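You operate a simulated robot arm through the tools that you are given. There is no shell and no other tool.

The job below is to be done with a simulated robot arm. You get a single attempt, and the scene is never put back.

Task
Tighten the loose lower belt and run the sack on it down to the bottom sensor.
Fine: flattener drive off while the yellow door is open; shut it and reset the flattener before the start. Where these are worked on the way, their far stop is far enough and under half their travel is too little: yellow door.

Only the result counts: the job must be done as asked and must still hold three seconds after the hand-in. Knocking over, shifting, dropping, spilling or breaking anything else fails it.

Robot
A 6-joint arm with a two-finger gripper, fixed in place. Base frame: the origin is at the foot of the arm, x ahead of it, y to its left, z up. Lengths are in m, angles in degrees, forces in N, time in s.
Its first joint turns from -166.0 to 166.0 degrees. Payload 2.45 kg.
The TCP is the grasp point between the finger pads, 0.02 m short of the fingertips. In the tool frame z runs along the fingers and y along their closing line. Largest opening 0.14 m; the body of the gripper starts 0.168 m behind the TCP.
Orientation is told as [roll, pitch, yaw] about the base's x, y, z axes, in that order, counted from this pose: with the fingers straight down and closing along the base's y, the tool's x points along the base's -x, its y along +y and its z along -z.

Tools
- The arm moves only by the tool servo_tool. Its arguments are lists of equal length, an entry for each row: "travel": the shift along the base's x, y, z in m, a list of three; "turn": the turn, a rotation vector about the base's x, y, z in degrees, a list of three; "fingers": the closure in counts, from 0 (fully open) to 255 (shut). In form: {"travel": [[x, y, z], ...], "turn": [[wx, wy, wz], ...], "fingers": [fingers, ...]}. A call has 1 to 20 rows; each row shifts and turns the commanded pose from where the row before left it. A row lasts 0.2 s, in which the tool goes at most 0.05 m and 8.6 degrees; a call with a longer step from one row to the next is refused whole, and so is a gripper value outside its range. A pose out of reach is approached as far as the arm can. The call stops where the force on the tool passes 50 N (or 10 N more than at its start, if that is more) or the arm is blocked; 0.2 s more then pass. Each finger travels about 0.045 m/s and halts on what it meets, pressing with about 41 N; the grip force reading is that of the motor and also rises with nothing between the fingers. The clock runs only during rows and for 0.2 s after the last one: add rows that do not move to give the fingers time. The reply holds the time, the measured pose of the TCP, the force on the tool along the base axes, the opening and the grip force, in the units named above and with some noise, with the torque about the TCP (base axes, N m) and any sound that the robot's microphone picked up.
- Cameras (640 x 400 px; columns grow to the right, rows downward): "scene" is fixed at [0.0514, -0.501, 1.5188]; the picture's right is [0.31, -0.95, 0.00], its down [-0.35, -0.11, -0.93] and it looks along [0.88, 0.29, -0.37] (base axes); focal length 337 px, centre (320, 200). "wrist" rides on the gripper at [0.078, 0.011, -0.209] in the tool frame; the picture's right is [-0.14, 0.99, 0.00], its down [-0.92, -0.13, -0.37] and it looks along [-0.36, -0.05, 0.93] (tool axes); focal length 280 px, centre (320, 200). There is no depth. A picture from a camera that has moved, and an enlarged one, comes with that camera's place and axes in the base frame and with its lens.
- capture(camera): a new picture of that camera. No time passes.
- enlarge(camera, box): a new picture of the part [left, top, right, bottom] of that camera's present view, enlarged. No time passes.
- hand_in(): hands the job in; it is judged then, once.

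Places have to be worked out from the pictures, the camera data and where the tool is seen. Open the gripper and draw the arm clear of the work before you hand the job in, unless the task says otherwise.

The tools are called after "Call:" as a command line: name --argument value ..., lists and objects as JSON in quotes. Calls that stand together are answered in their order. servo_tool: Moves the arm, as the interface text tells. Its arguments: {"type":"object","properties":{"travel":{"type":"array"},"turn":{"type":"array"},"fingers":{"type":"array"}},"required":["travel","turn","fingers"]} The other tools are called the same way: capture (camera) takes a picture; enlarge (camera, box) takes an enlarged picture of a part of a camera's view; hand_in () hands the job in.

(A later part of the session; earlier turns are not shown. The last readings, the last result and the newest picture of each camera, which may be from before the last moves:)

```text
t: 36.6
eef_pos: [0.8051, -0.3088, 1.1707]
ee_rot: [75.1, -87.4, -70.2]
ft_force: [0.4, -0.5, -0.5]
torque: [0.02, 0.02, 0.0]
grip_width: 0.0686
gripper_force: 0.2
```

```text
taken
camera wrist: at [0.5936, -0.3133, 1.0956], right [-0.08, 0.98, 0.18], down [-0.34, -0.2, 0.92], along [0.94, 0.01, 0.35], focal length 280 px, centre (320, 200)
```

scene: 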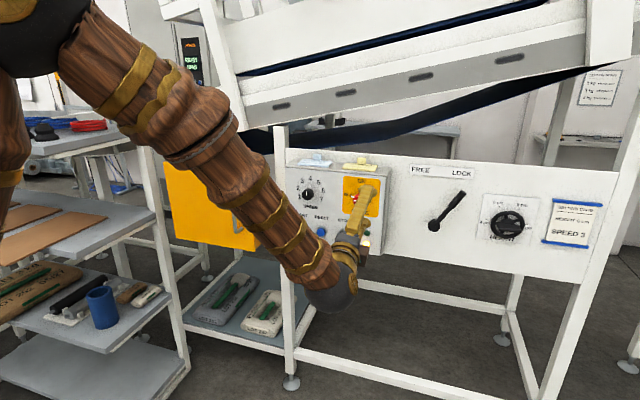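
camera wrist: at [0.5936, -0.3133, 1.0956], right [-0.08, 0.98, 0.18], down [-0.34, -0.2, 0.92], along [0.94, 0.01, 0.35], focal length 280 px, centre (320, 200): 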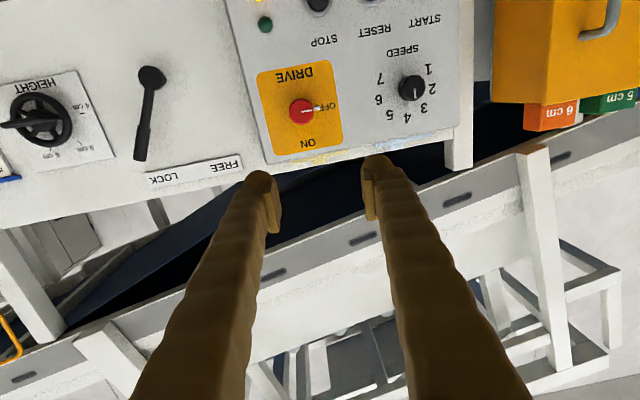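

I correct the small yaw error and retrace the path upward with the tool pitching back down.

Call:
servo_tool --travel '[[0, 0, 0], [-0.015, 0.0244, 0.0365], [-0.015, 0.0244, 0.0365], [-0.015, 0.0244, 0.0365], [-0.015, 0.0244, 0.0365], [-0.015, 0.0244, 0.0365], [-0.015, 0.0244, 0.0365], [-0.015, 0.0244, 0.0365], [-0.015, 0.0244, 0.0365], [-0.015, 0.0244, 0.0365], [-0.015, 0.0244, 0.0365], [-0.015, 0.0244, 0.0365], [-0.015, 0.0244, 0.0365], [-0.015, 0.0244, 0.0365], [-0.015, 0.0244, 0.0365], [-0.015, 0.0244, 0.0365]]' --turn '[[0, -1.4, -3.5], [0, 2.94, 0], [0, 2.94, 0], [0, 2.94, 0], [0, 2.94, 0], [0, 2.94, 0], [0, 2.94, 0], [0, 2.94, 0], [0, 2.94, 0], [0, 2.94, 0], [0, 2.94, 0], [0, 2.94, 0], [0, 2.94, 0], [0, 2.94, 0], [0, 2.94, 0], [0, 2.94, 0]]' --fingers '[130, 130, 130, 130, 130, 130, 130, 130, 130, 130, 130, 130, 130, 130, 130, 130]'

Call:
capture --camera "scene"

```text
t: 38.6
eef_pos: [0.7578, -0.1386, 1.3502]
ee_rot: [14.6, -59.1, -13.6]
ft_force: [-1.3, 0.5, -0.4]
torque: [0.06, 0.01, -0.01]
grip_width: 0.0686
gripper_force: 0.0
stopped in row 10: the arm was blocked; the commanded pose is now the measured one
```

```text
taken
```

scene: 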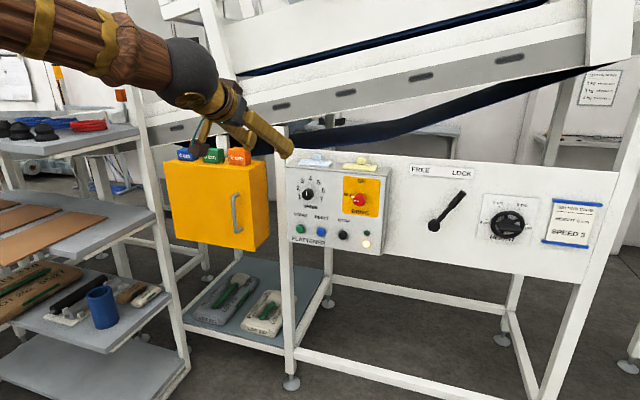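

No contact force; it is just the wrist spinning quickly near the singularity. I continue slowly.

Call:
servo_tool --travel '[[0, 0, 0], [0, 0, 0], [-0.005, 0.008, 0.012], [-0.005, 0.008, 0.012], [-0.005, 0.008, 0.012], [-0.005, 0.008, 0.012], [-0.005, 0.008, 0.012], [-0.01, 0.016, 0.024], [-0.01, 0.016, 0.024], [-0.01, 0.016, 0.024], [-0.01, 0.016, 0.024]]' --turn '[[0, 0, 0], [0, 0, 0], [0, 1, 0], [0, 1, 0], [0, 1, 0], [0, 1, 0], [0, 1, 0], [0, 2, 0], [0, 2, 0], [0, 2, 0], [0, 2, 0]]' --fingers '[130, 130, 130, 130, 130, 130, 130, 130, 130, 130, 130]'

```text
t: 41.0
eef_pos: [0.6904, -0.0334, 1.5085]
ee_rot: [10.2, -46.6, -10.1]
ft_force: [-1.0, 0.6, 0.3]
torque: [-0.03, -0.02, 0.0]
grip_width: 0.0686
gripper_force: 0.0
```

Through it. I straighten the residual roll/yaw, and get to a clean pose with y=0 above the singular posture.

Call:
servo_tool --travel '[[-0.02, 0.007, 0.02], [-0.02, 0.007, 0.02], [-0.02, 0.007, 0.02], [-0.02, 0.007, 0.02], [-0.02, 0.006, 0.02], [0, 0, 0.02], [0, 0, 0.02], [0, 0, 0]]' --turn '[[-3.5, 3, 1.35], [-3.5, 3, 1.35], [0, 4, 0], [0, 4, 0], [0, 4, 0], [0, 4, 0], [0, 4, 0], [0, 0, 0]]' --fingers '[130, 130, 130, 130, 130, 130, 130, 130]'

Call:
capture --camera "scene"

```text
t: 42.8
eef_pos: [0.592, -0.0017, 1.6501]
ee_rot: [-0.2, -21.3, 0.0]
ft_force: [-0.8, 0.5, 0.9]
torque: [-0.04, 0.01, 0.0]
grip_width: 0.0687
gripper_force: 0.0
```

```text
taken
```

scene: 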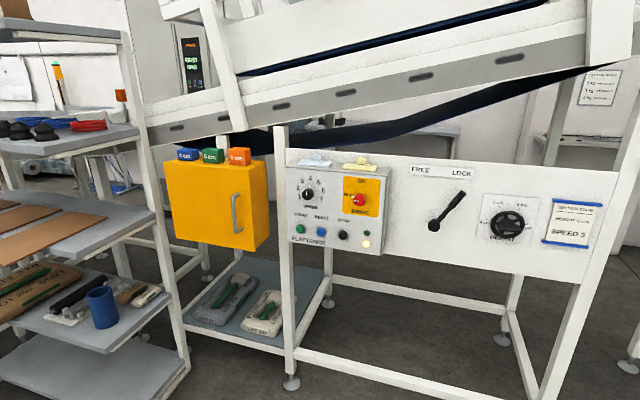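

Clean pose at y≈0. Now I descend in the plane y=0, pitching to level, towards (0.82, 0, 1.05).

Call:
servo_tool --travel '[[0.0128, 0.0017, -0.0333], [0.0128, 0, -0.0333], [0.0128, 0, -0.0333], [0.0128, 0, -0.0333], [0.0128, 0, -0.0333], [0.0128, 0, -0.0333], [0.0128, 0, -0.0333], [0.0128, 0, -0.0333], [0.0128, 0, -0.0333], [0.0128, 0, -0.0333], [0.0128, 0, -0.0333], [0.0128, 0, -0.0333], [0.0128, 0, -0.0333], [0.0128, 0, -0.0333], [0.0128, 0, -0.0333], [0.0128, 0, -0.0333], [0.0128, 0, -0.0333], [0.0128, 0, -0.0333]]' --turn '[[0, -3.8, 0], [0, -3.8, 0], [0, -3.8, 0], [0, -3.8, 0], [0, -3.8, 0], [0, -3.8, 0], [0, -3.8, 0], [0, -3.8, 0], [0, -3.8, 0], [0, -3.8, 0], [0, -3.8, 0], [0, -3.8, 0], [0, -3.8, 0], [0, -3.8, 0], [0, -3.8, 0], [0, -3.8, 0], [0, -3.8, 0], [0, -3.8, 0]]' --fingers '[130, 130, 130, 130, 130, 130, 130, 130, 130, 130, 130, 130, 130, 130, 130, 130, 130, 130]'

Call:
capture --camera "scene"

Call:
capture --camera "wrist"

```text
t: 46.6
eef_pos: [0.8228, 0.0015, 1.0519]
ee_rot: [13.1, -89.7, -13.4]
ft_force: [-1.0, 0.0, -0.7]
torque: [0.0, 0.05, 0.02]
grip_width: 0.0688
gripper_force: 0.1
```

```text
taken
```

scene: 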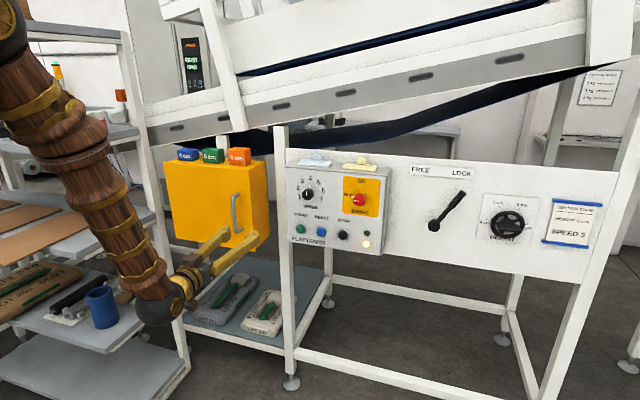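

```text
taken
camera wrist: at [0.6122, 0.0132, 0.9744], right [0.0, 0.99, 0.14], down [-0.36, -0.13, 0.92], along [0.93, -0.05, 0.36], focal length 280 px, centre (320, 200)
```

wrist: 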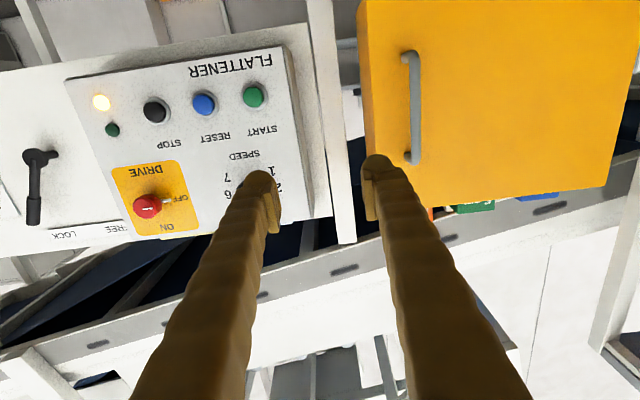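

Reached smoothly this time. Handle reckoned at about (0.99, 0.125, 1.02); I line up with it.

Call:
servo_tool --travel '[[0, 0.042, -0.01], [0, 0.042, -0.01], [0, 0.04, -0.01], [0.03, 0, 0], [0, 0, 0]]' --turn '[[0, 0, 0], [0, 0, 0], [0, 0, 0], [0, 0, 0], [0, 0, 0]]' --fingers '[130, 130, 130, 130, 130]'

Call:
capture --camera "wrist"

Call:
capture --camera "scene"

```text
t: 47.8
eef_pos: [0.8536, 0.1278, 1.0212]
ee_rot: [8.6, -89.6, -8.8]
ft_force: [0.6, 0.2, 0.5]
torque: [0.0, 0.01, 0.02]
grip_width: 0.0687
gripper_force: 0.0
```

```text
taken
camera wrist: at [0.643, 0.1379, 0.944], right [0.0, 0.99, 0.14], down [-0.36, -0.13, 0.92], along [0.93, -0.05, 0.36], focal length 280 px, centre (320, 200)
```

wrist: 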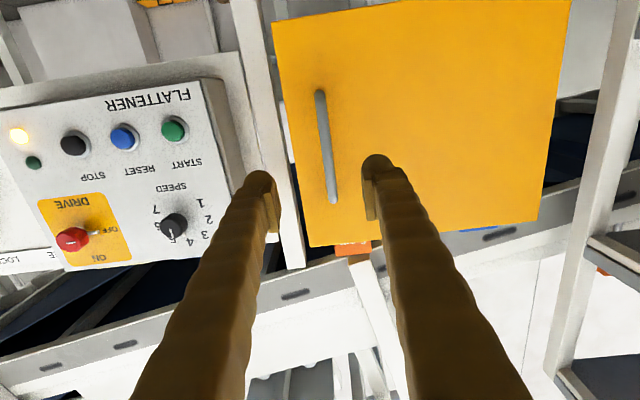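

```text
taken
```

scene: 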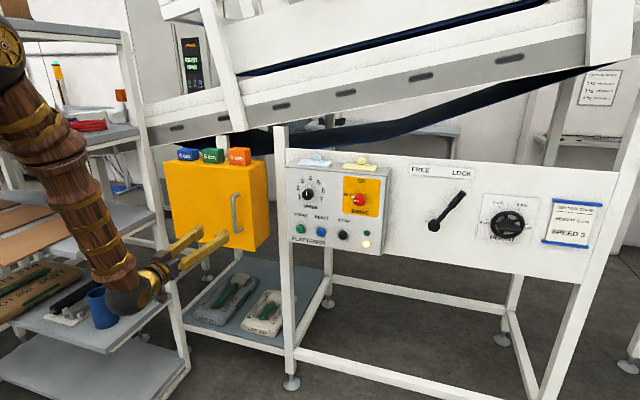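

Refined handle: bar at about (1.015, 0.136, 1.018), vertical. I approach with the fingers straddling it.

Call:
servo_tool --travel '[[0.03, 0.004, 0], [0.03, 0.004, 0], [0.03, 0, 0], [0.03, 0, 0], [0.015, 0, 0], [0, 0, 0]]' --turn '[[0, 0, 0], [0, 0, 0], [0, 0, 0], [0, 0, 0], [0, 0, 0], [0, 0, 0]]' --fingers '[130, 130, 130, 130, 130, 130]'

Call:
capture --camera "wrist"

Call:
enlarge --camera "scene" --box '[150, 140, 290, 270]'

```text
t: 49.2
eef_pos: [0.9882, 0.1334, 1.019]
ee_rot: [9.2, -89.6, -9.4]
ft_force: [0.3, -0.7, -0.2]
torque: [0.01, -0.02, 0.0]
grip_width: 0.0684
gripper_force: 0.1
```

```text
taken
camera wrist: at [0.7779, 0.1445, 0.9419], right [0.0, 0.99, 0.14], down [-0.36, -0.13, 0.92], along [0.93, -0.05, 0.36], focal length 280 px, centre (320, 200)
```

wrist: 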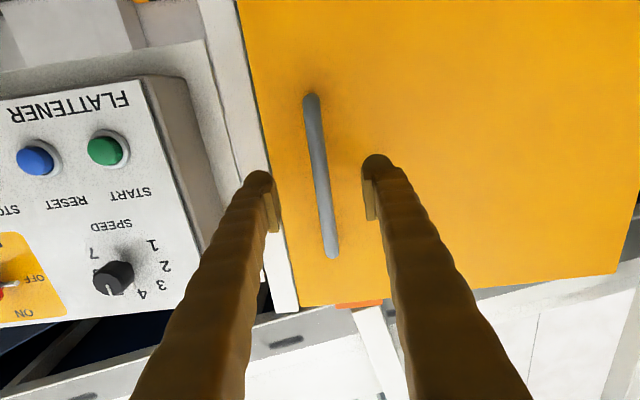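

```text
3.08 times, centred on (220, 205) of scene
camera zoom: at [0.0514, -0.501, 1.5188], right [0.31, -0.95, 0.0], down [-0.35, -0.11, -0.93], along [0.88, 0.29, -0.37], focal length 1037 px, centre (628, 185)
```

zoom: 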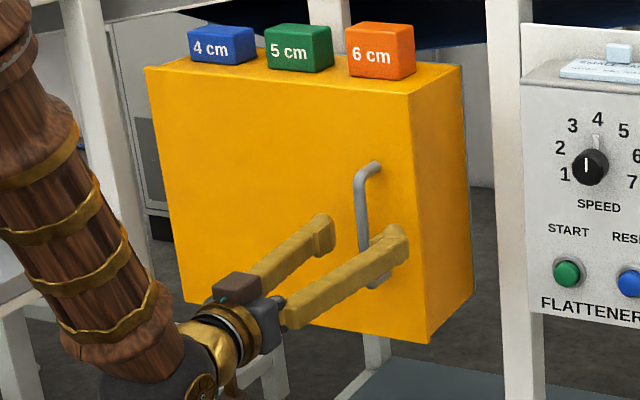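

The bar is centred between the fingers. I advance about 0.028 more and close.

Call:
servo_tool --travel '[[0.014, 0.002, 0], [0.014, 0, 0], [0, 0, 0], [0, 0, 0], [0, 0, 0], [0, 0, 0], [0, 0, 0]]' --turn '[[0, 0, 0], [0, 0, 0], [0, 0, 0], [0, 0, 0], [0, 0, 0], [0, 0, 0], [0, 0, 0]]' --fingers '[130, 130, 180, 220, 240, 240, 240]'

Call:
capture --camera "wrist"

```text
t: 50.8
eef_pos: [1.0151, 0.1359, 1.0182]
ee_rot: [7.8, -89.5, -8.0]
ft_force: [-0.6, 3.0, -0.2]
torque: [-0.04, -0.02, 0.01]
grip_width: 0.0101
gripper_force: 1.5
```

```text
taken
camera wrist: at [0.8041, 0.1464, 0.9413], right [0.0, 0.99, 0.14], down [-0.36, -0.13, 0.92], along [0.93, -0.05, 0.36], focal length 280 px, centre (320, 200)
```

wrist: 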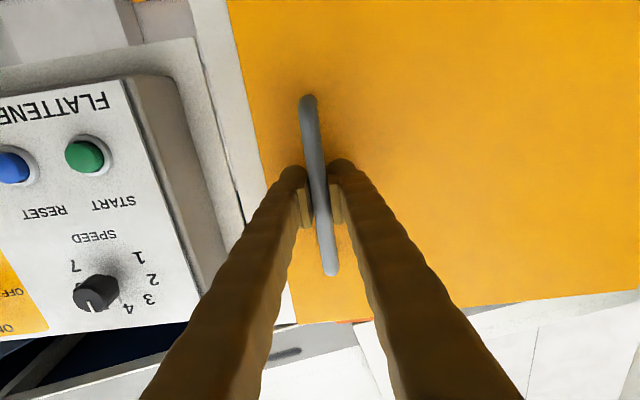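

Bar gripped (about 1 cm thick). The hinge is at the +y edge, about (1.05, 0.46). I tighten the grip and start pulling along the arc.

Call:
servo_tool --travel '[[0, 0, 0], [0, 0, 0], [-0.014, 0.0021, 0], [-0.014, 0.0021, 0], [-0.0138, 0.0033, 0], [-0.0138, 0.0033, 0], [0, 0, 0]]' --turn '[[0, 0, 0], [0, 0, 0], [0, 0, -2], [0, 0, -2], [0, 0, -2], [0, 0, -2], [0, 0, 0]]' --fingers '[255, 255, 255, 255, 255, 255, 255]'

Call:
capture --camera "wrist"

Call:
capture --camera "scene"

```text
t: 52.4
eef_pos: [0.9599, 0.1476, 1.02]
ee_rot: [-2.5, -89.4, -5.7]
ft_force: [9.9, 31.1, -29.1]
torque: [-0.03, 0.02, -0.14]
grip_width: 0.0088
gripper_force: 36.6
```

```text
taken
camera wrist: at [0.7527, 0.1864, 0.942], right [0.14, 0.98, 0.14], down [-0.37, -0.08, 0.92], along [0.92, -0.18, 0.36], focal length 280 px, centre (320, 200)
```

wrist: 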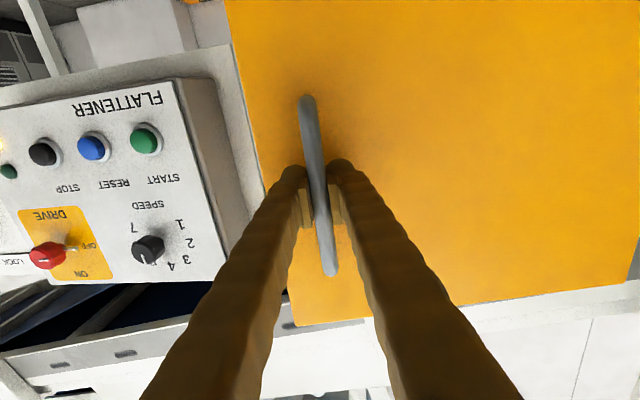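

```text
taken
```

scene: 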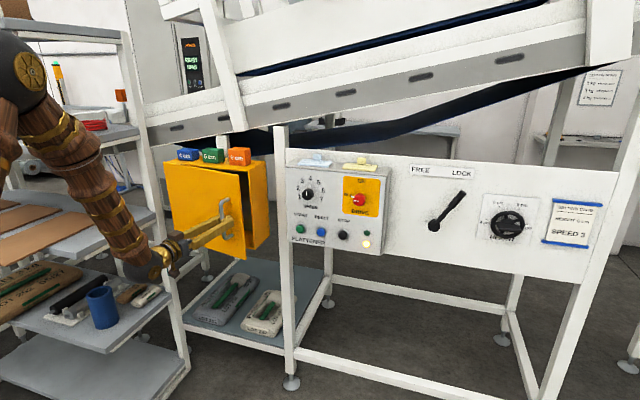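

The door opens. There is a sideways load, so I give a bit more +y in the arc and continue pulling.

Call:
servo_tool --travel '[[0, 0.002, -0.001], [-0.0134, 0.0055, -0.001], [-0.0134, 0.0055, 0], [-0.013, 0.0065, 0], [-0.013, 0.0065, 0], [0, 0, 0]]' --turn '[[0, 0, 0], [0, 0, -2], [0, 0, -2], [0, 0, -2], [0, 0, -2], [0, 0, 0]]' --fingers '[255, 255, 255, 255, 255, 255]'

Call:
capture --camera "scene"

```text
t: 53.6
eef_pos: [0.9046, 0.1684, 1.0197]
ee_rot: [6.5, -89.5, -22.9]
ft_force: [-1.8, -3.2, 1.3]
torque: [-0.04, -0.01, 0.07]
grip_width: 0.0089
gripper_force: 36.1
stopped in row 6: the force on the tool passed its limit at 56 N (the readings are from after the stop); the commanded pose is now the measured one
```

```text
taken
```

scene: 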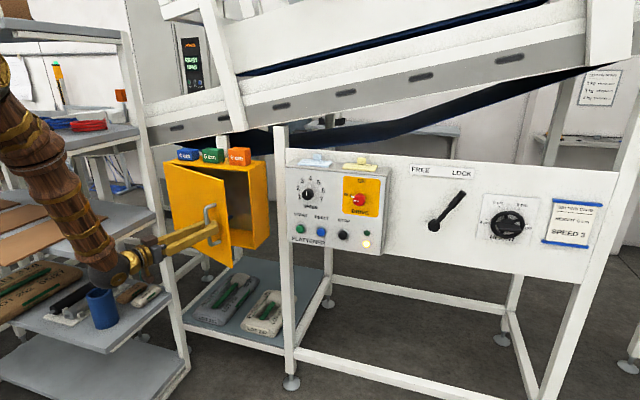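

The position matches my arc model (about 20° open). I keep going in small steps without more yaw, letting the bar pivot in the pads.

Call:
servo_tool --travel '[[-0.0083, 0.0045, 0], [-0.0083, 0.0045, 0], [-0.0083, 0.0046, 0], [-0.0078, 0.0052, 0], [-0.0078, 0.0052, 0], [-0.0078, 0.0053, 0], [-0.0074, 0.0059, 0], [-0.0074, 0.0059, 0], [-0.0074, 0.006, 0], [0, 0, 0]]' --turn '[[0, 0, 0], [0, 0, -1], [0, 0, 0], [0, 0, -1], [0, 0, 0], [0, 0, -1], [0, 0, 0], [0, 0, -1], [0, 0, 0], [0, 0, 0]]' --fingers '[255, 255, 255, 255, 255, 255, 255, 255, 255, 255]'

Call:
capture --camera "scene"

Call:
capture --camera "wrist"

```text
t: 55.8
eef_pos: [0.8364, 0.2174, 1.0185]
ee_rot: [12.8, -89.5, -32.9]
ft_force: [5.3, 4.5, -4.2]
torque: [0.04, -0.06, -0.09]
grip_width: 0.0089
gripper_force: 36.7
stopped in row 10: the force on the tool passed its limit at 52 N (the readings are from after the stop); the commanded pose is now the measured one
```

```text
taken
```

scene: 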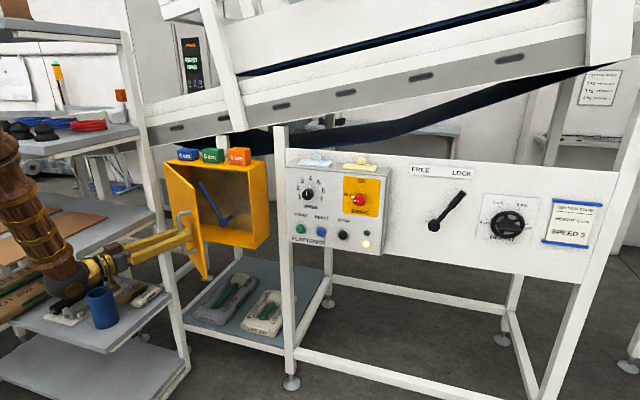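

```text
taken
camera wrist: at [0.6419, 0.2995, 0.942], right [0.34, 0.93, 0.14], down [-0.38, 0.0, 0.92], along [0.86, -0.37, 0.36], focal length 280 px, centre (320, 200)
```

wrist: 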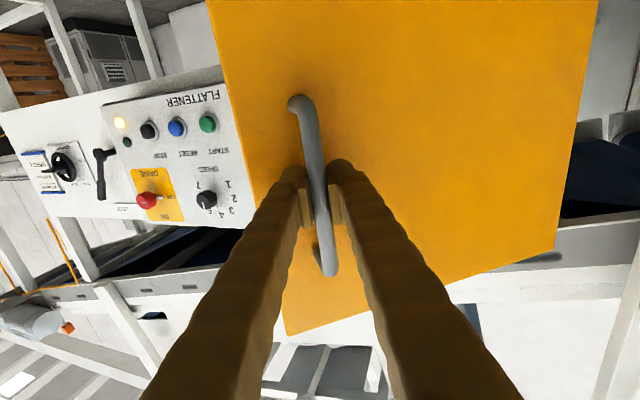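

The door is about 35° open and a blue lever shows inside. I let go of the handle, back off and go around to the inside of the door to push it fully open.

Call:
servo_tool --travel '[[0, 0, 0], [0, 0, 0], [0, 0, 0], [-0.0376, 0.0137, 0], [-0.0376, 0.0137, 0], [-0.02, -0.03, 0], [-0.01, -0.04, 0], [0, -0.045, 0], [0, -0.045, 0], [0, -0.045, 0], [0, -0.03, 0]]' --turn '[[0, 0, 0], [0, 0, 0], [0, 0, 0], [0, 0, 0], [0, 0, 0], [0, 0, 7], [0, 0, 7], [0, 0, 7], [0, 0, 7], [0, 0, 7], [0, 0, 5]]' --fingers '[150, 150, 150, 150, 150, 200, 255, 255, 255, 255, 255]'

Call:
capture --camera "scene"

Call:
capture --camera "wrist"

```text
t: 58.2
eef_pos: [0.7919, 0.0423, 1.0357]
ee_rot: [15.5, -89.5, 5.5]
ft_force: [-0.6, -8.2, 0.0]
torque: [-0.04, -0.02, 1.41]
grip_width: 0.0002
gripper_force: 29.5
out of reach, approached as far as the arm can: row 7, 8, 9
```

```text
taken
```

scene: 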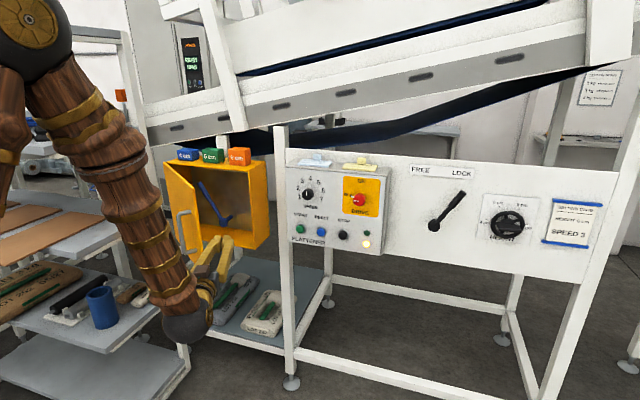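

```text
taken
camera wrist: at [0.592, -0.0221, 0.9575], right [-0.35, 0.93, 0.14], down [-0.29, -0.25, 0.92], along [0.89, 0.28, 0.36], focal length 280 px, centre (320, 200)
```

wrist: 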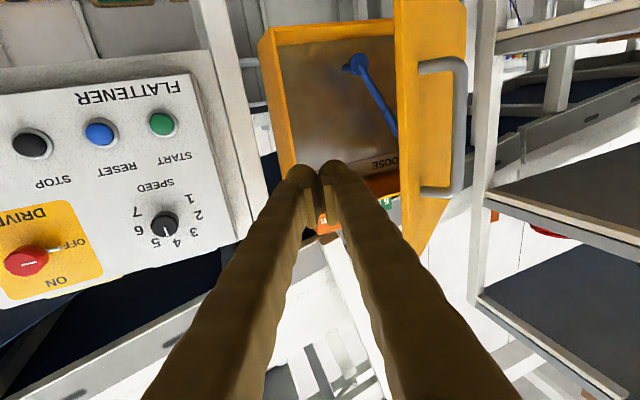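

There is a small residual load; I wait one row and see whether it persists, and enlarge the box interior.

Call:
servo_tool --travel '[[0, 0, 0], [0, 0, 0]]' --turn '[[0, 0, 0], [0, 0, 0]]' --fingers '[240, 240]'

Call:
enlarge --camera "wrist" --box '[240, 10, 480, 260]'

Call:
enlarge --camera "scene" --box '[150, 140, 290, 290]'

```text
t: 58.8
eef_pos: [0.7943, 0.0291, 1.0342]
ee_rot: [13.9, -89.5, 5.8]
ft_force: [-0.6, 0.0, -0.3]
torque: [-0.02, 0.03, 0.01]
grip_width: 0.0082
gripper_force: 0.1
```

```text
1.60 times, centred on (360, 135) of wrist
camera zoom: at [0.5917, -0.0322, 0.9574], right [-0.33, 0.93, 0.14], down [-0.3, -0.24, 0.92], along [0.9, 0.27, 0.36], focal length 449 px, centre (256, 304)
```

zoom: 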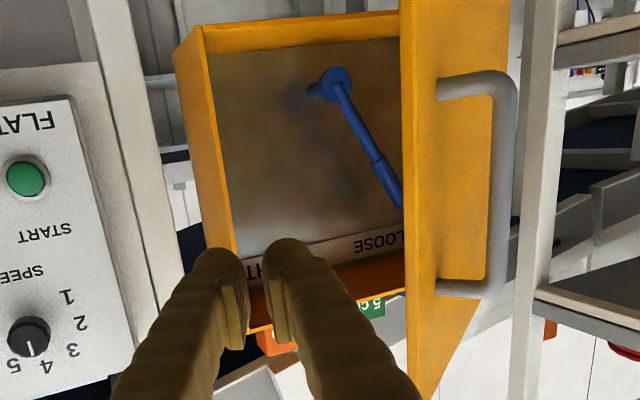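

```text
2.67 times, centred on (220, 215) of scene
camera zoom: at [0.0514, -0.501, 1.5188], right [0.31, -0.95, 0.0], down [-0.35, -0.11, -0.93], along [0.88, 0.29, -0.37], focal length 899 px, centre (587, 160)
```

zoom: 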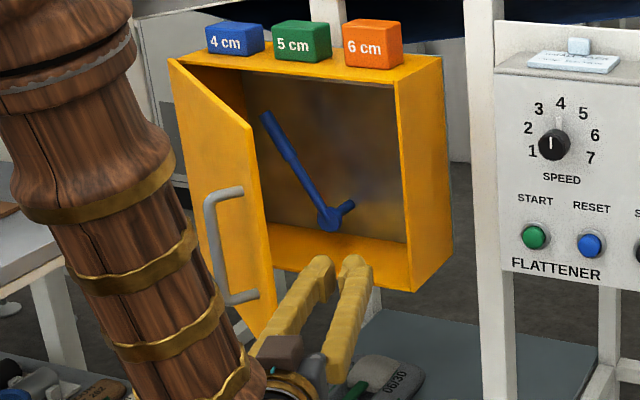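

Inside is a blue lever standing at LOOSE, with TIGHT on the right side. The door is still about 35° open; I put the closed fingertips behind its free edge and push toward +y.

Call:
servo_tool --travel '[[0.038, 0.015, 0], [0.038, 0.016, 0], [0, 0.025, 0], [0, 0.025, 0], [0, 0.025, 0], [0, 0.025, 0], [0, 0.025, 0], [0, 0.025, 0], [0, 0, 0]]' --turn '[[0, 0, 0], [0, 0, 0], [0, 0, 0], [0, 0, 0], [0, 0, 0], [0, 0, 0], [0, 0, 0], [0, 0, 0], [0, 0, 0]]' --fingers '[245, 245, 245, 245, 245, 245, 245, 245, 245]'

Call:
capture --camera "scene"

Call:
capture --camera "wrist"

```text
t: 60.8
eef_pos: [0.8683, 0.2107, 1.0342]
ee_rot: [12.7, -89.5, 7.1]
ft_force: [-0.6, -1.0, -0.2]
torque: [0.02, -0.02, 0.04]
grip_width: 0.0056
gripper_force: 0.0
```

```text
taken
```

scene: 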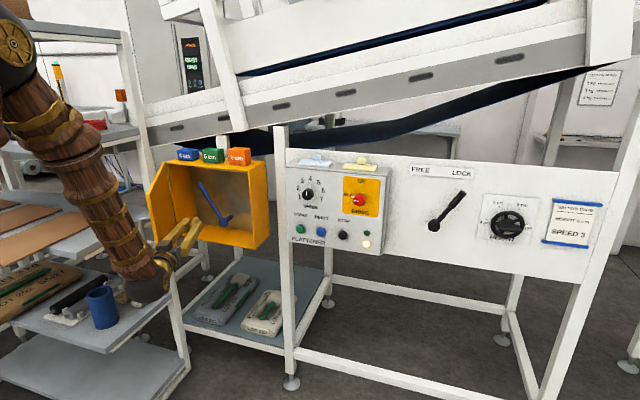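

```text
taken
camera wrist: at [0.6668, 0.1497, 0.9573], right [-0.33, 0.93, 0.14], down [-0.3, -0.24, 0.92], along [0.9, 0.27, 0.36], focal length 280 px, centre (320, 200)
```

wrist: 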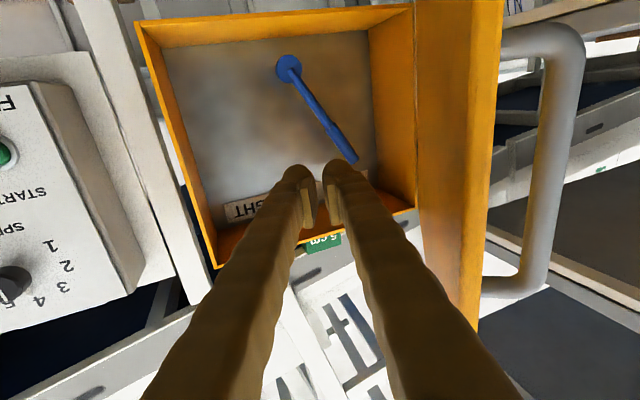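

The door swings freely and follows. I keep pushing toward its far stop.

Call:
servo_tool --travel '[[-0.005, 0.022, 0], [-0.005, 0.022, 0], [-0.005, 0.022, 0], [0, 0.022, 0], [0, 0.022, 0], [0, 0.022, 0], [0, 0, 0]]' --turn '[[0, 0, 0], [0, 0, 0], [0, 0, 0], [0, 0, 0], [0, 0, 0], [0, 0, 0], [0, 0, 0]]' --fingers '[245, 245, 245, 245, 245, 245, 245]'

Call:
capture --camera "scene"

Call:
capture --camera "wrist"

```text
t: 62.4
eef_pos: [0.8537, 0.3432, 1.0348]
ee_rot: [14.4, -89.5, 5.4]
ft_force: [-0.2, 0.2, 0.1]
torque: [0.01, -0.03, 0.04]
grip_width: 0.0056
gripper_force: 0.1
```

```text
taken
```

scene: 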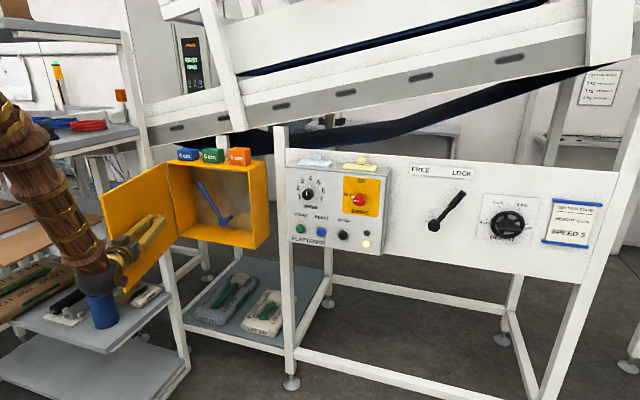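

```text
taken
camera wrist: at [0.6515, 0.2823, 0.9585], right [-0.33, 0.93, 0.14], down [-0.3, -0.24, 0.92], along [0.9, 0.27, 0.36], focal length 280 px, centre (320, 200)
```

wrist: 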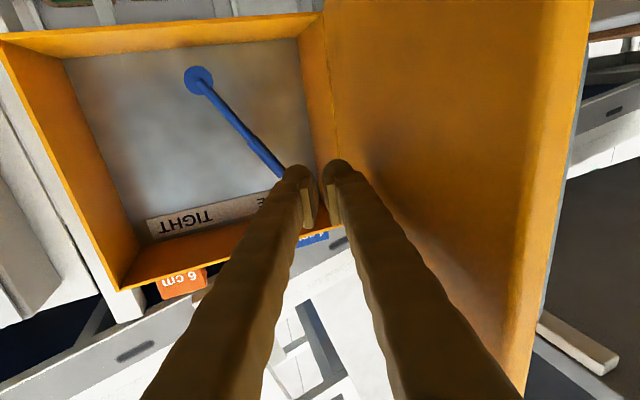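

Door at roughly 75°. I continue pushing until it meets its stop.

Call:
servo_tool --travel '[[0, 0.02, 0], [0, 0.02, 0], [0, 0.02, 0], [0, 0.02, 0], [0, 0.015, 0], [0, 0, 0]]' --turn '[[0, 0, 0], [0, 0, 0], [0, 0, 0], [0, 0, 0], [0, 0, 0], [0, 0, 0]]' --fingers '[245, 245, 245, 245, 245, 245]'

Call:
capture --camera "scene"

Call:
capture --camera "wrist"

```text
t: 63.8
eef_pos: [0.855, 0.4377, 1.0342]
ee_rot: [13.0, -89.5, 6.7]
ft_force: [-0.4, -0.9, 0.6]
torque: [-0.01, 0.01, -0.01]
grip_width: 0.0056
gripper_force: 0.0
```

```text
taken
```

scene: 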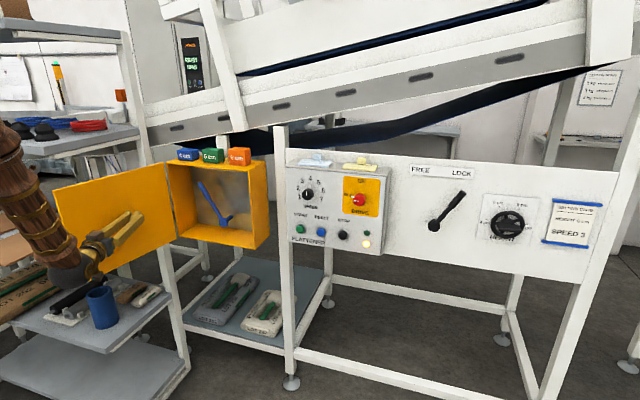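

```text
taken
camera wrist: at [0.6523, 0.3766, 0.957], right [-0.33, 0.93, 0.14], down [-0.3, -0.24, 0.92], along [0.9, 0.27, 0.36], focal length 280 px, centre (320, 200)
```

wrist: 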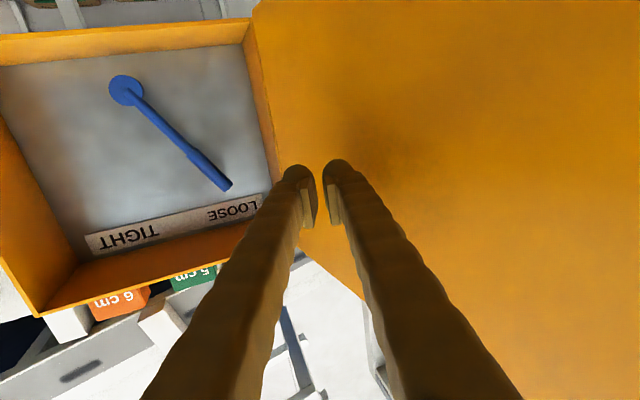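

The door is at about 105°, well past half and clear of the box. Now the lever: hub about (1.12, 0.27, 0.92), tip about (1.125, 0.36, 1.08). I square the tool up in front of it.

Call:
servo_tool --travel '[[0, -0.03, 0], [0, -0.03, 0], [0, -0.03, 0], [0, -0.02, 0.005], [0, 0, 0], [0, 0, 0]]' --turn '[[0, 0, -5], [0, 0, -5], [0, 0, -5], [0, 0, -4.7], [0, 0, 0], [0, 0, 0]]' --fingers '[245, 200, 150, 130, 130, 130]'

Call:
capture --camera "wrist"

Call:
enlarge --camera "scene" --box '[130, 130, 290, 270]'

```text
t: 65.2
eef_pos: [0.8539, 0.3278, 1.0392]
ee_rot: [12.6, -89.5, -12.7]
ft_force: [-0.4, 0.3, -0.6]
torque: [0.0, -0.01, 0.02]
grip_width: 0.0686
gripper_force: 0.0
```

```text
taken
camera wrist: at [0.643, 0.3385, 0.9625], right [0.0, 0.99, 0.14], down [-0.36, -0.13, 0.92], along [0.93, -0.05, 0.36], focal length 280 px, centre (320, 200)
```

wrist: 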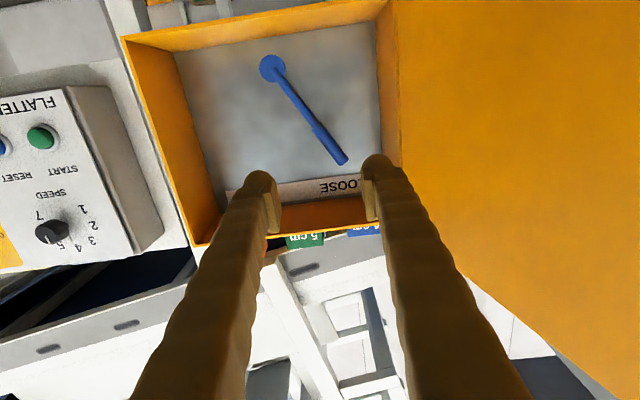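

```text
2.86 times, centred on (210, 200) of scene
camera zoom: at [0.0514, -0.501, 1.5188], right [0.31, -0.95, 0.0], down [-0.35, -0.11, -0.93], along [0.88, 0.29, -0.37], focal length 963 px, centre (634, 200)
```

zoom: 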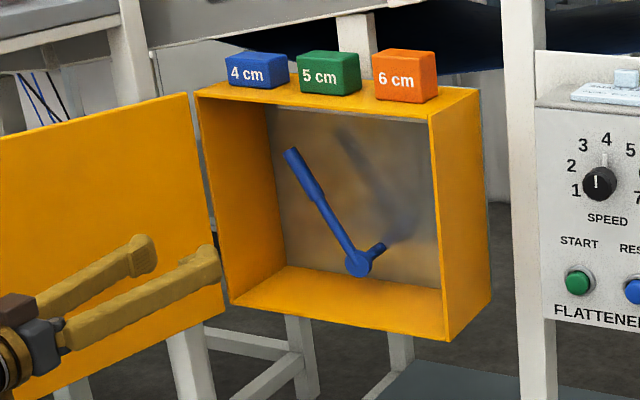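

Refined: lever hub (1.118, 0.27, 0.92), tip (1.127, 0.367, 1.078), tilted about 31° to the LOOSE side. I move in with open fingers straddling it at about (y 0.343, z 1.039).

Call:
servo_tool --travel '[[0.045, 0.015, 0], [0.045, 0, 0], [0.045, 0, 0], [0.045, 0, 0], [0.035, 0, 0], [0.02, 0, 0], [0, 0, 0]]' --turn '[[0, 0, 0], [0, 0, 0], [0, 0, 0], [0, 0, 0], [0, 0, 0], [0, 0, 0], [0, 0, 0]]' --fingers '[130, 130, 130, 130, 130, 130, 130]'

Call:
capture --camera "wrist"

Call:
enlarge --camera "scene" --box '[130, 130, 290, 270]'

```text
t: 66.8
eef_pos: [1.0911, 0.3446, 1.0383]
ee_rot: [11.9, -89.4, -11.8]
ft_force: [-0.3, 0.0, -1.1]
torque: [0.0, 0.04, 0.02]
grip_width: 0.0686
gripper_force: 0.0
```

```text
taken
camera wrist: at [0.8795, 0.3546, 0.9609], right [0.0, 0.99, 0.14], down [-0.36, -0.13, 0.92], along [0.93, -0.05, 0.36], focal length 280 px, centre (320, 200)
```

wrist: 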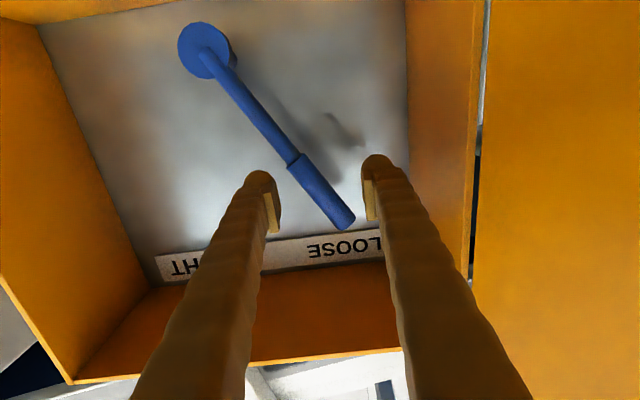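

```text
2.86 times, centred on (210, 200) of scene
camera zoom: at [0.0514, -0.501, 1.5188], right [0.31, -0.95, 0.0], down [-0.35, -0.11, -0.93], along [0.88, 0.29, -0.37], focal length 963 px, centre (634, 200)
```

zoom: 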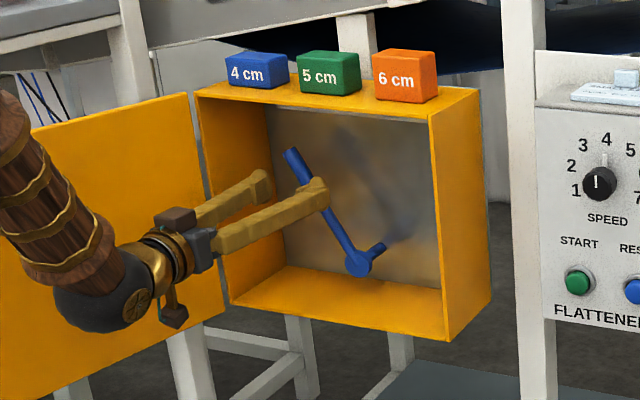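

The lever is between the fingers. I go 0.025 deeper, narrow the fingers a little and start sweeping it along its arc toward TIGHT.

Call:
servo_tool --travel '[[0.013, 0, 0], [0.012, 0, 0], [0, 0, 0], [0, -0.0173, 0.0089], [0, -0.0185, 0.0063], [0, -0.0191, 0.0038], [0, -0.0195, 0.001], [0, -0.0195, -0.0017], [0, 0, 0]]' --turn '[[0, 0, 0], [0, 0, 0], [0, 0, 0], [0, 0, 0], [0, 0, 0], [0, 0, 0], [0, 0, 0], [0, 0, 0], [0, 0, 0]]' --fingers '[140, 155, 173, 173, 173, 173, 173, 173, 173]'

Call:
capture --camera "wrist"

Call:
capture --camera "scene"

```text
t: 68.8
eef_pos: [1.1138, 0.2493, 1.0564]
ee_rot: [13.2, -89.4, -13.1]
ft_force: [0.2, -0.6, 0.3]
torque: [-0.01, -0.03, -0.02]
grip_width: 0.0453
gripper_force: 0.0
```

```text
taken
camera wrist: at [0.9033, 0.2591, 0.9797], right [0.0, 0.99, 0.14], down [-0.36, -0.13, 0.92], along [0.93, -0.05, 0.36], focal length 280 px, centre (320, 200)
```

wrist: 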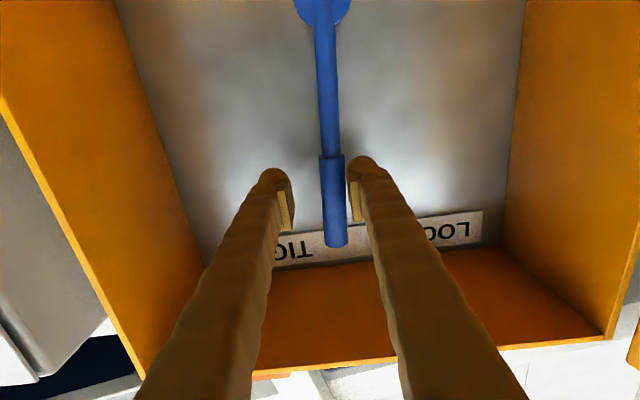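

```text
taken
```

scene: 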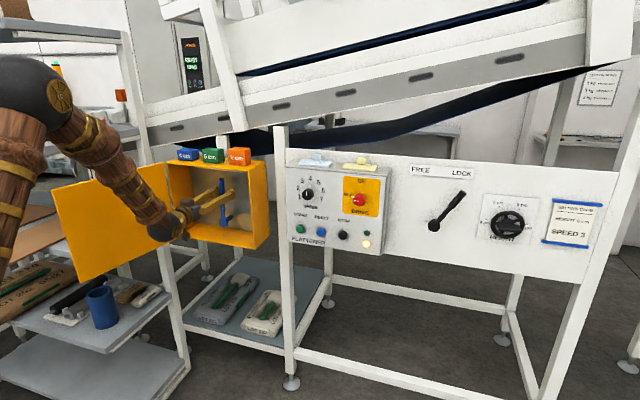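

The lever follows and is about vertical. I continue the arc to the TIGHT side until it stops.

Call:
servo_tool --travel '[[0, -0.019, -0.0044], [0, -0.0183, -0.007], [0, -0.017, -0.0095], [0, -0.0156, -0.0117], [0, -0.0145, -0.0135], [0, 0, 0]]' --turn '[[0, 0, 0], [0, 0, 0], [0, 0, 0], [0, 0, 0], [0, 0, 0], [0, 0, 0]]' --fingers '[173, 173, 173, 173, 173, 173]'

Call:
capture --camera "wrist"

Call:
capture --camera "scene"

```text
t: 69.8
eef_pos: [1.1148, 0.1902, 1.0363]
ee_rot: [154.0, -89.5, -153.5]
ft_force: [-9.7, 22.1, 4.2]
torque: [0.57, -0.13, 0.44]
grip_width: 0.0604
gripper_force: 11.0
stopped in row 5: the force on the tool passed its limit at 60 N (the readings are from after the stop); the commanded pose is now the measured one
```

```text
taken
camera wrist: at [0.9048, 0.199, 0.9566], right [-0.01, 0.99, 0.14], down [-0.37, -0.13, 0.92], along [0.93, -0.04, 0.37], focal length 280 px, centre (320, 200)
```

wrist: 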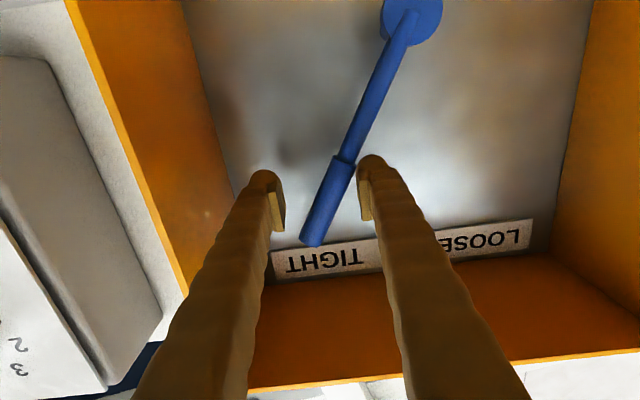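

```text
taken
```

scene: 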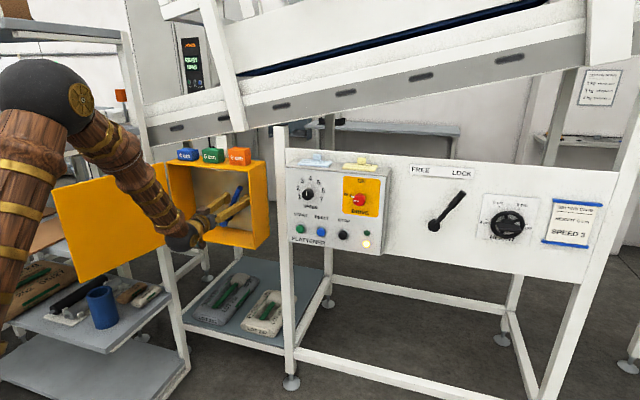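

The belt sag has vanished: the lower belt is tight. I check the lever more closely and give one more gentle push to be sure it is on its stop.

Call:
servo_tool --travel '[[0, -0.004, -0.001], [0, -0.004, -0.001], [0, -0.003, -0.001], [0, 0, 0]]' --turn '[[0, 0, 0], [0, 0, 0], [0, 0, 0], [0, 0, 0]]' --fingers '[173, 173, 173, 173]'

Call:
capture --camera "wrist"

Call:
enlarge --camera "scene" --box '[130, 130, 290, 270]'

```text
t: 70.5
eef_pos: [1.1153, 0.1857, 1.0372]
ee_rot: [169.9, -89.4, -169.0]
ft_force: [-11.5, 31.8, 6.1]
torque: [0.76, -0.13, 0.71]
grip_width: 0.0672
gripper_force: 16.5
stopped in row 3: the force on the tool passed its limit at 52 N (the readings are from after the stop); the commanded pose is now the measured one
```

```text
taken
camera wrist: at [0.9051, 0.1933, 0.9566], right [-0.02, 0.99, 0.14], down [-0.38, -0.14, 0.92], along [0.93, -0.04, 0.37], focal length 280 px, centre (320, 200)
```

wrist: 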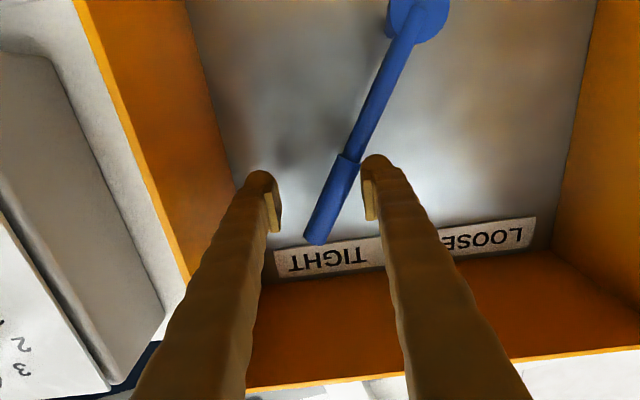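

```text
2.86 times, centred on (210, 200) of scene
camera zoom: at [0.0514, -0.501, 1.5188], right [0.31, -0.95, 0.0], down [-0.35, -0.11, -0.93], along [0.88, 0.29, -0.37], focal length 963 px, centre (634, 200)
```

zoom: 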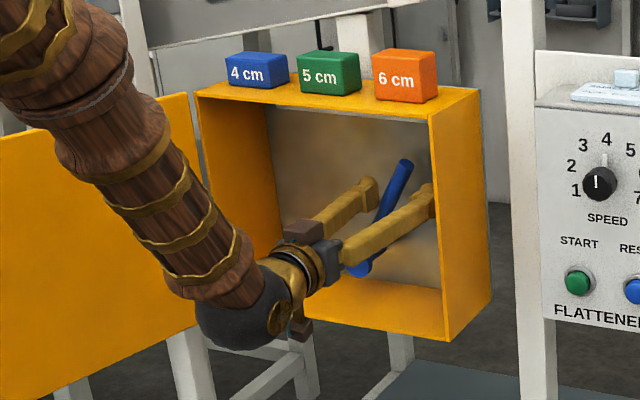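

The lever did not move further, so it is on its TIGHT stop. I ease off and withdraw from the box.

Call:
servo_tool --travel '[[0, 0.012, 0], [0, 0.008, 0], [-0.03, 0, 0], [-0.04, 0, 0], [-0.045, 0, 0], [-0.045, 0, 0], [-0.045, 0, 0], [-0.045, 0, 0], [0, 0, 0]]' --turn '[[0, 0, 0], [0, 0, 0], [0, 0, 0], [0, 0, 0], [0, 0, 0], [0, 0, 0], [0, 0, 0], [0, 0, 0], [0, 0, 0]]' --fingers '[130, 130, 130, 130, 130, 130, 130, 130, 130]'

Call:
capture --camera "wrist"

Call:
capture --camera "scene"

```text
t: 72.5
eef_pos: [0.8646, 0.1999, 1.0359]
ee_rot: [160.9, -89.5, -160.4]
ft_force: [0.6, 0.1, 0.8]
torque: [0.03, -0.04, -0.02]
grip_width: 0.0688
gripper_force: 0.1
```

```text
taken
camera wrist: at [0.6553, 0.2084, 0.955], right [-0.01, 0.99, 0.14], down [-0.38, -0.13, 0.92], along [0.93, -0.04, 0.37], focal length 280 px, centre (320, 200)
```

wrist: 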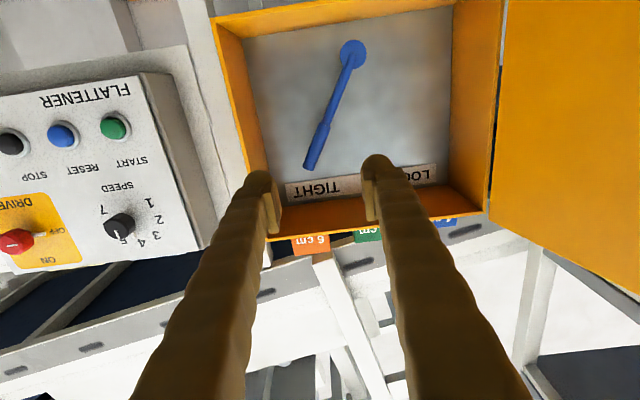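

```text
taken
```

scene: 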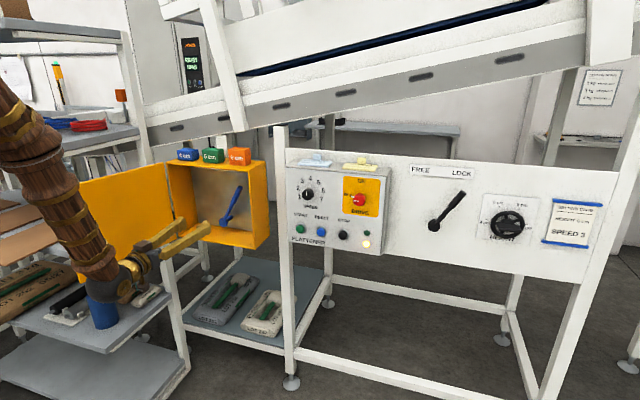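

The lever rests at TIGHT. Next I close the door: I go back around its free edge (about (0.70, 0.55)) so that the left finger can come behind it, looking on the way.

Call:
servo_tool --travel '[[-0.033, 0.032, 0], [-0.033, 0.032, 0], [-0.033, 0.032, 0], [-0.033, 0.032, 0], [-0.033, 0.032, 0], [-0.027, 0.027, 0], [-0.027, 0.027, 0], [-0.026, 0.026, 0], [0, 0, 0]]' --turn '[[0, 0, 0], [0, 0, 0], [0, 0, 0], [0, 0, 0], [0, 0, 0], [0, 0, 0], [0, 0, 0], [0, 0, 0], [0, 0, 0]]' --fingers '[130, 130, 130, 130, 130, 130, 130, 130, 130]'

Call:
capture --camera "wrist"

Call:
capture --camera "scene"

```text
t: 74.5
eef_pos: [0.6202, 0.442, 1.0366]
ee_rot: [159.2, -89.6, -158.7]
ft_force: [0.0, 0.8, -0.4]
torque: [0.01, -0.01, 0.03]
grip_width: 0.0686
gripper_force: 0.1
```

```text
taken
camera wrist: at [0.4102, 0.4495, 0.956], right [-0.01, 0.99, 0.14], down [-0.38, -0.13, 0.92], along [0.93, -0.04, 0.37], focal length 280 px, centre (320, 200)
```

wrist: 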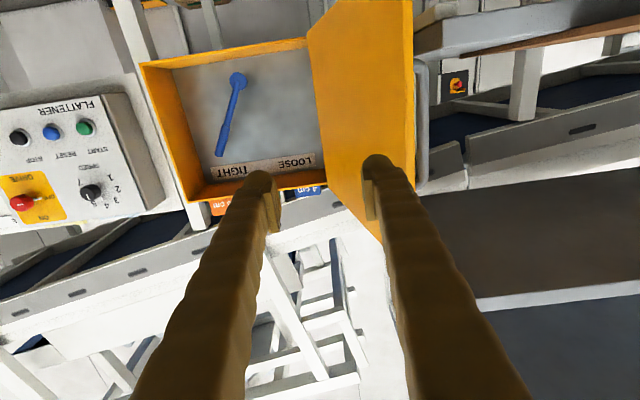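

```text
taken
```

scene: 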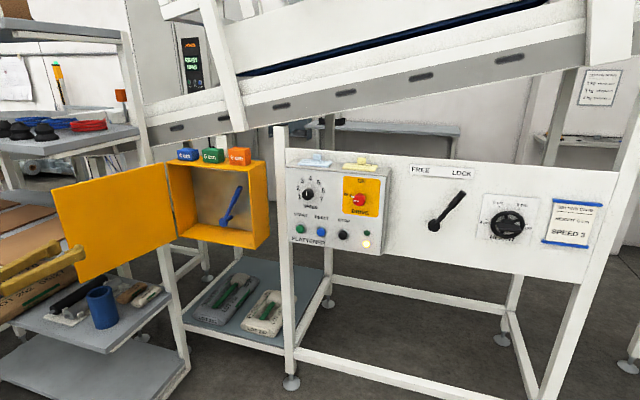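

Door edge is at about (0.70, 0.545), the handle bar just behind it on the far side. I open wider, shift over, and move in so the edge and handle are between the fingers.

Call:
servo_tool --travel '[[0, 0.035, 0], [0, 0.035, 0], [0, 0.033, 0], [0.03, 0, 0], [0.035, 0, 0], [0.035, 0, 0], [0.03, 0, 0], [0, 0, 0]]' --turn '[[0, 0, 0], [0, 0, 0], [0, 0, 0], [0, 0, 0], [0, 0, 0], [0, 0, 0], [0, 0, 0], [0, 0, 0]]' --fingers '[55, 55, 55, 55, 55, 55, 55, 55]'

Call:
capture --camera "wrist"

Call:
capture --camera "scene"

```text
t: 76.3
eef_pos: [0.7482, 0.5449, 1.0362]
ee_rot: [161.5, -89.5, -160.8]
ft_force: [-0.2, 0.1, -0.4]
torque: [0.02, -0.01, 0.02]
grip_width: 0.1097
gripper_force: 0.0
```

```text
taken
camera wrist: at [0.5394, 0.5537, 0.956], right [-0.01, 0.99, 0.14], down [-0.38, -0.13, 0.92], along [0.93, -0.04, 0.37], focal length 280 px, centre (320, 200)
```

wrist: 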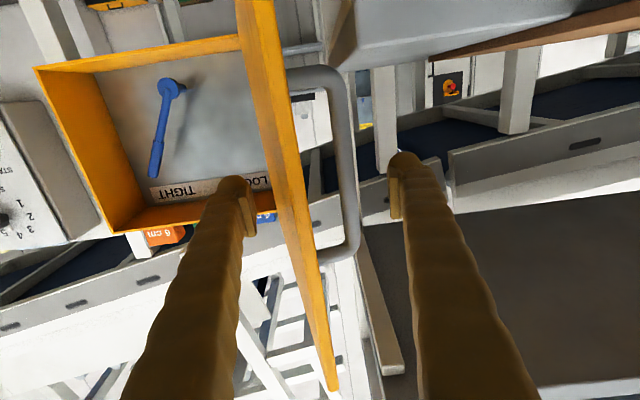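

```text
taken
```

scene: 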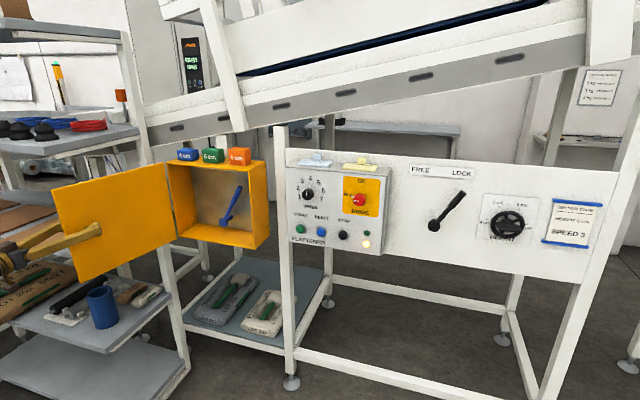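

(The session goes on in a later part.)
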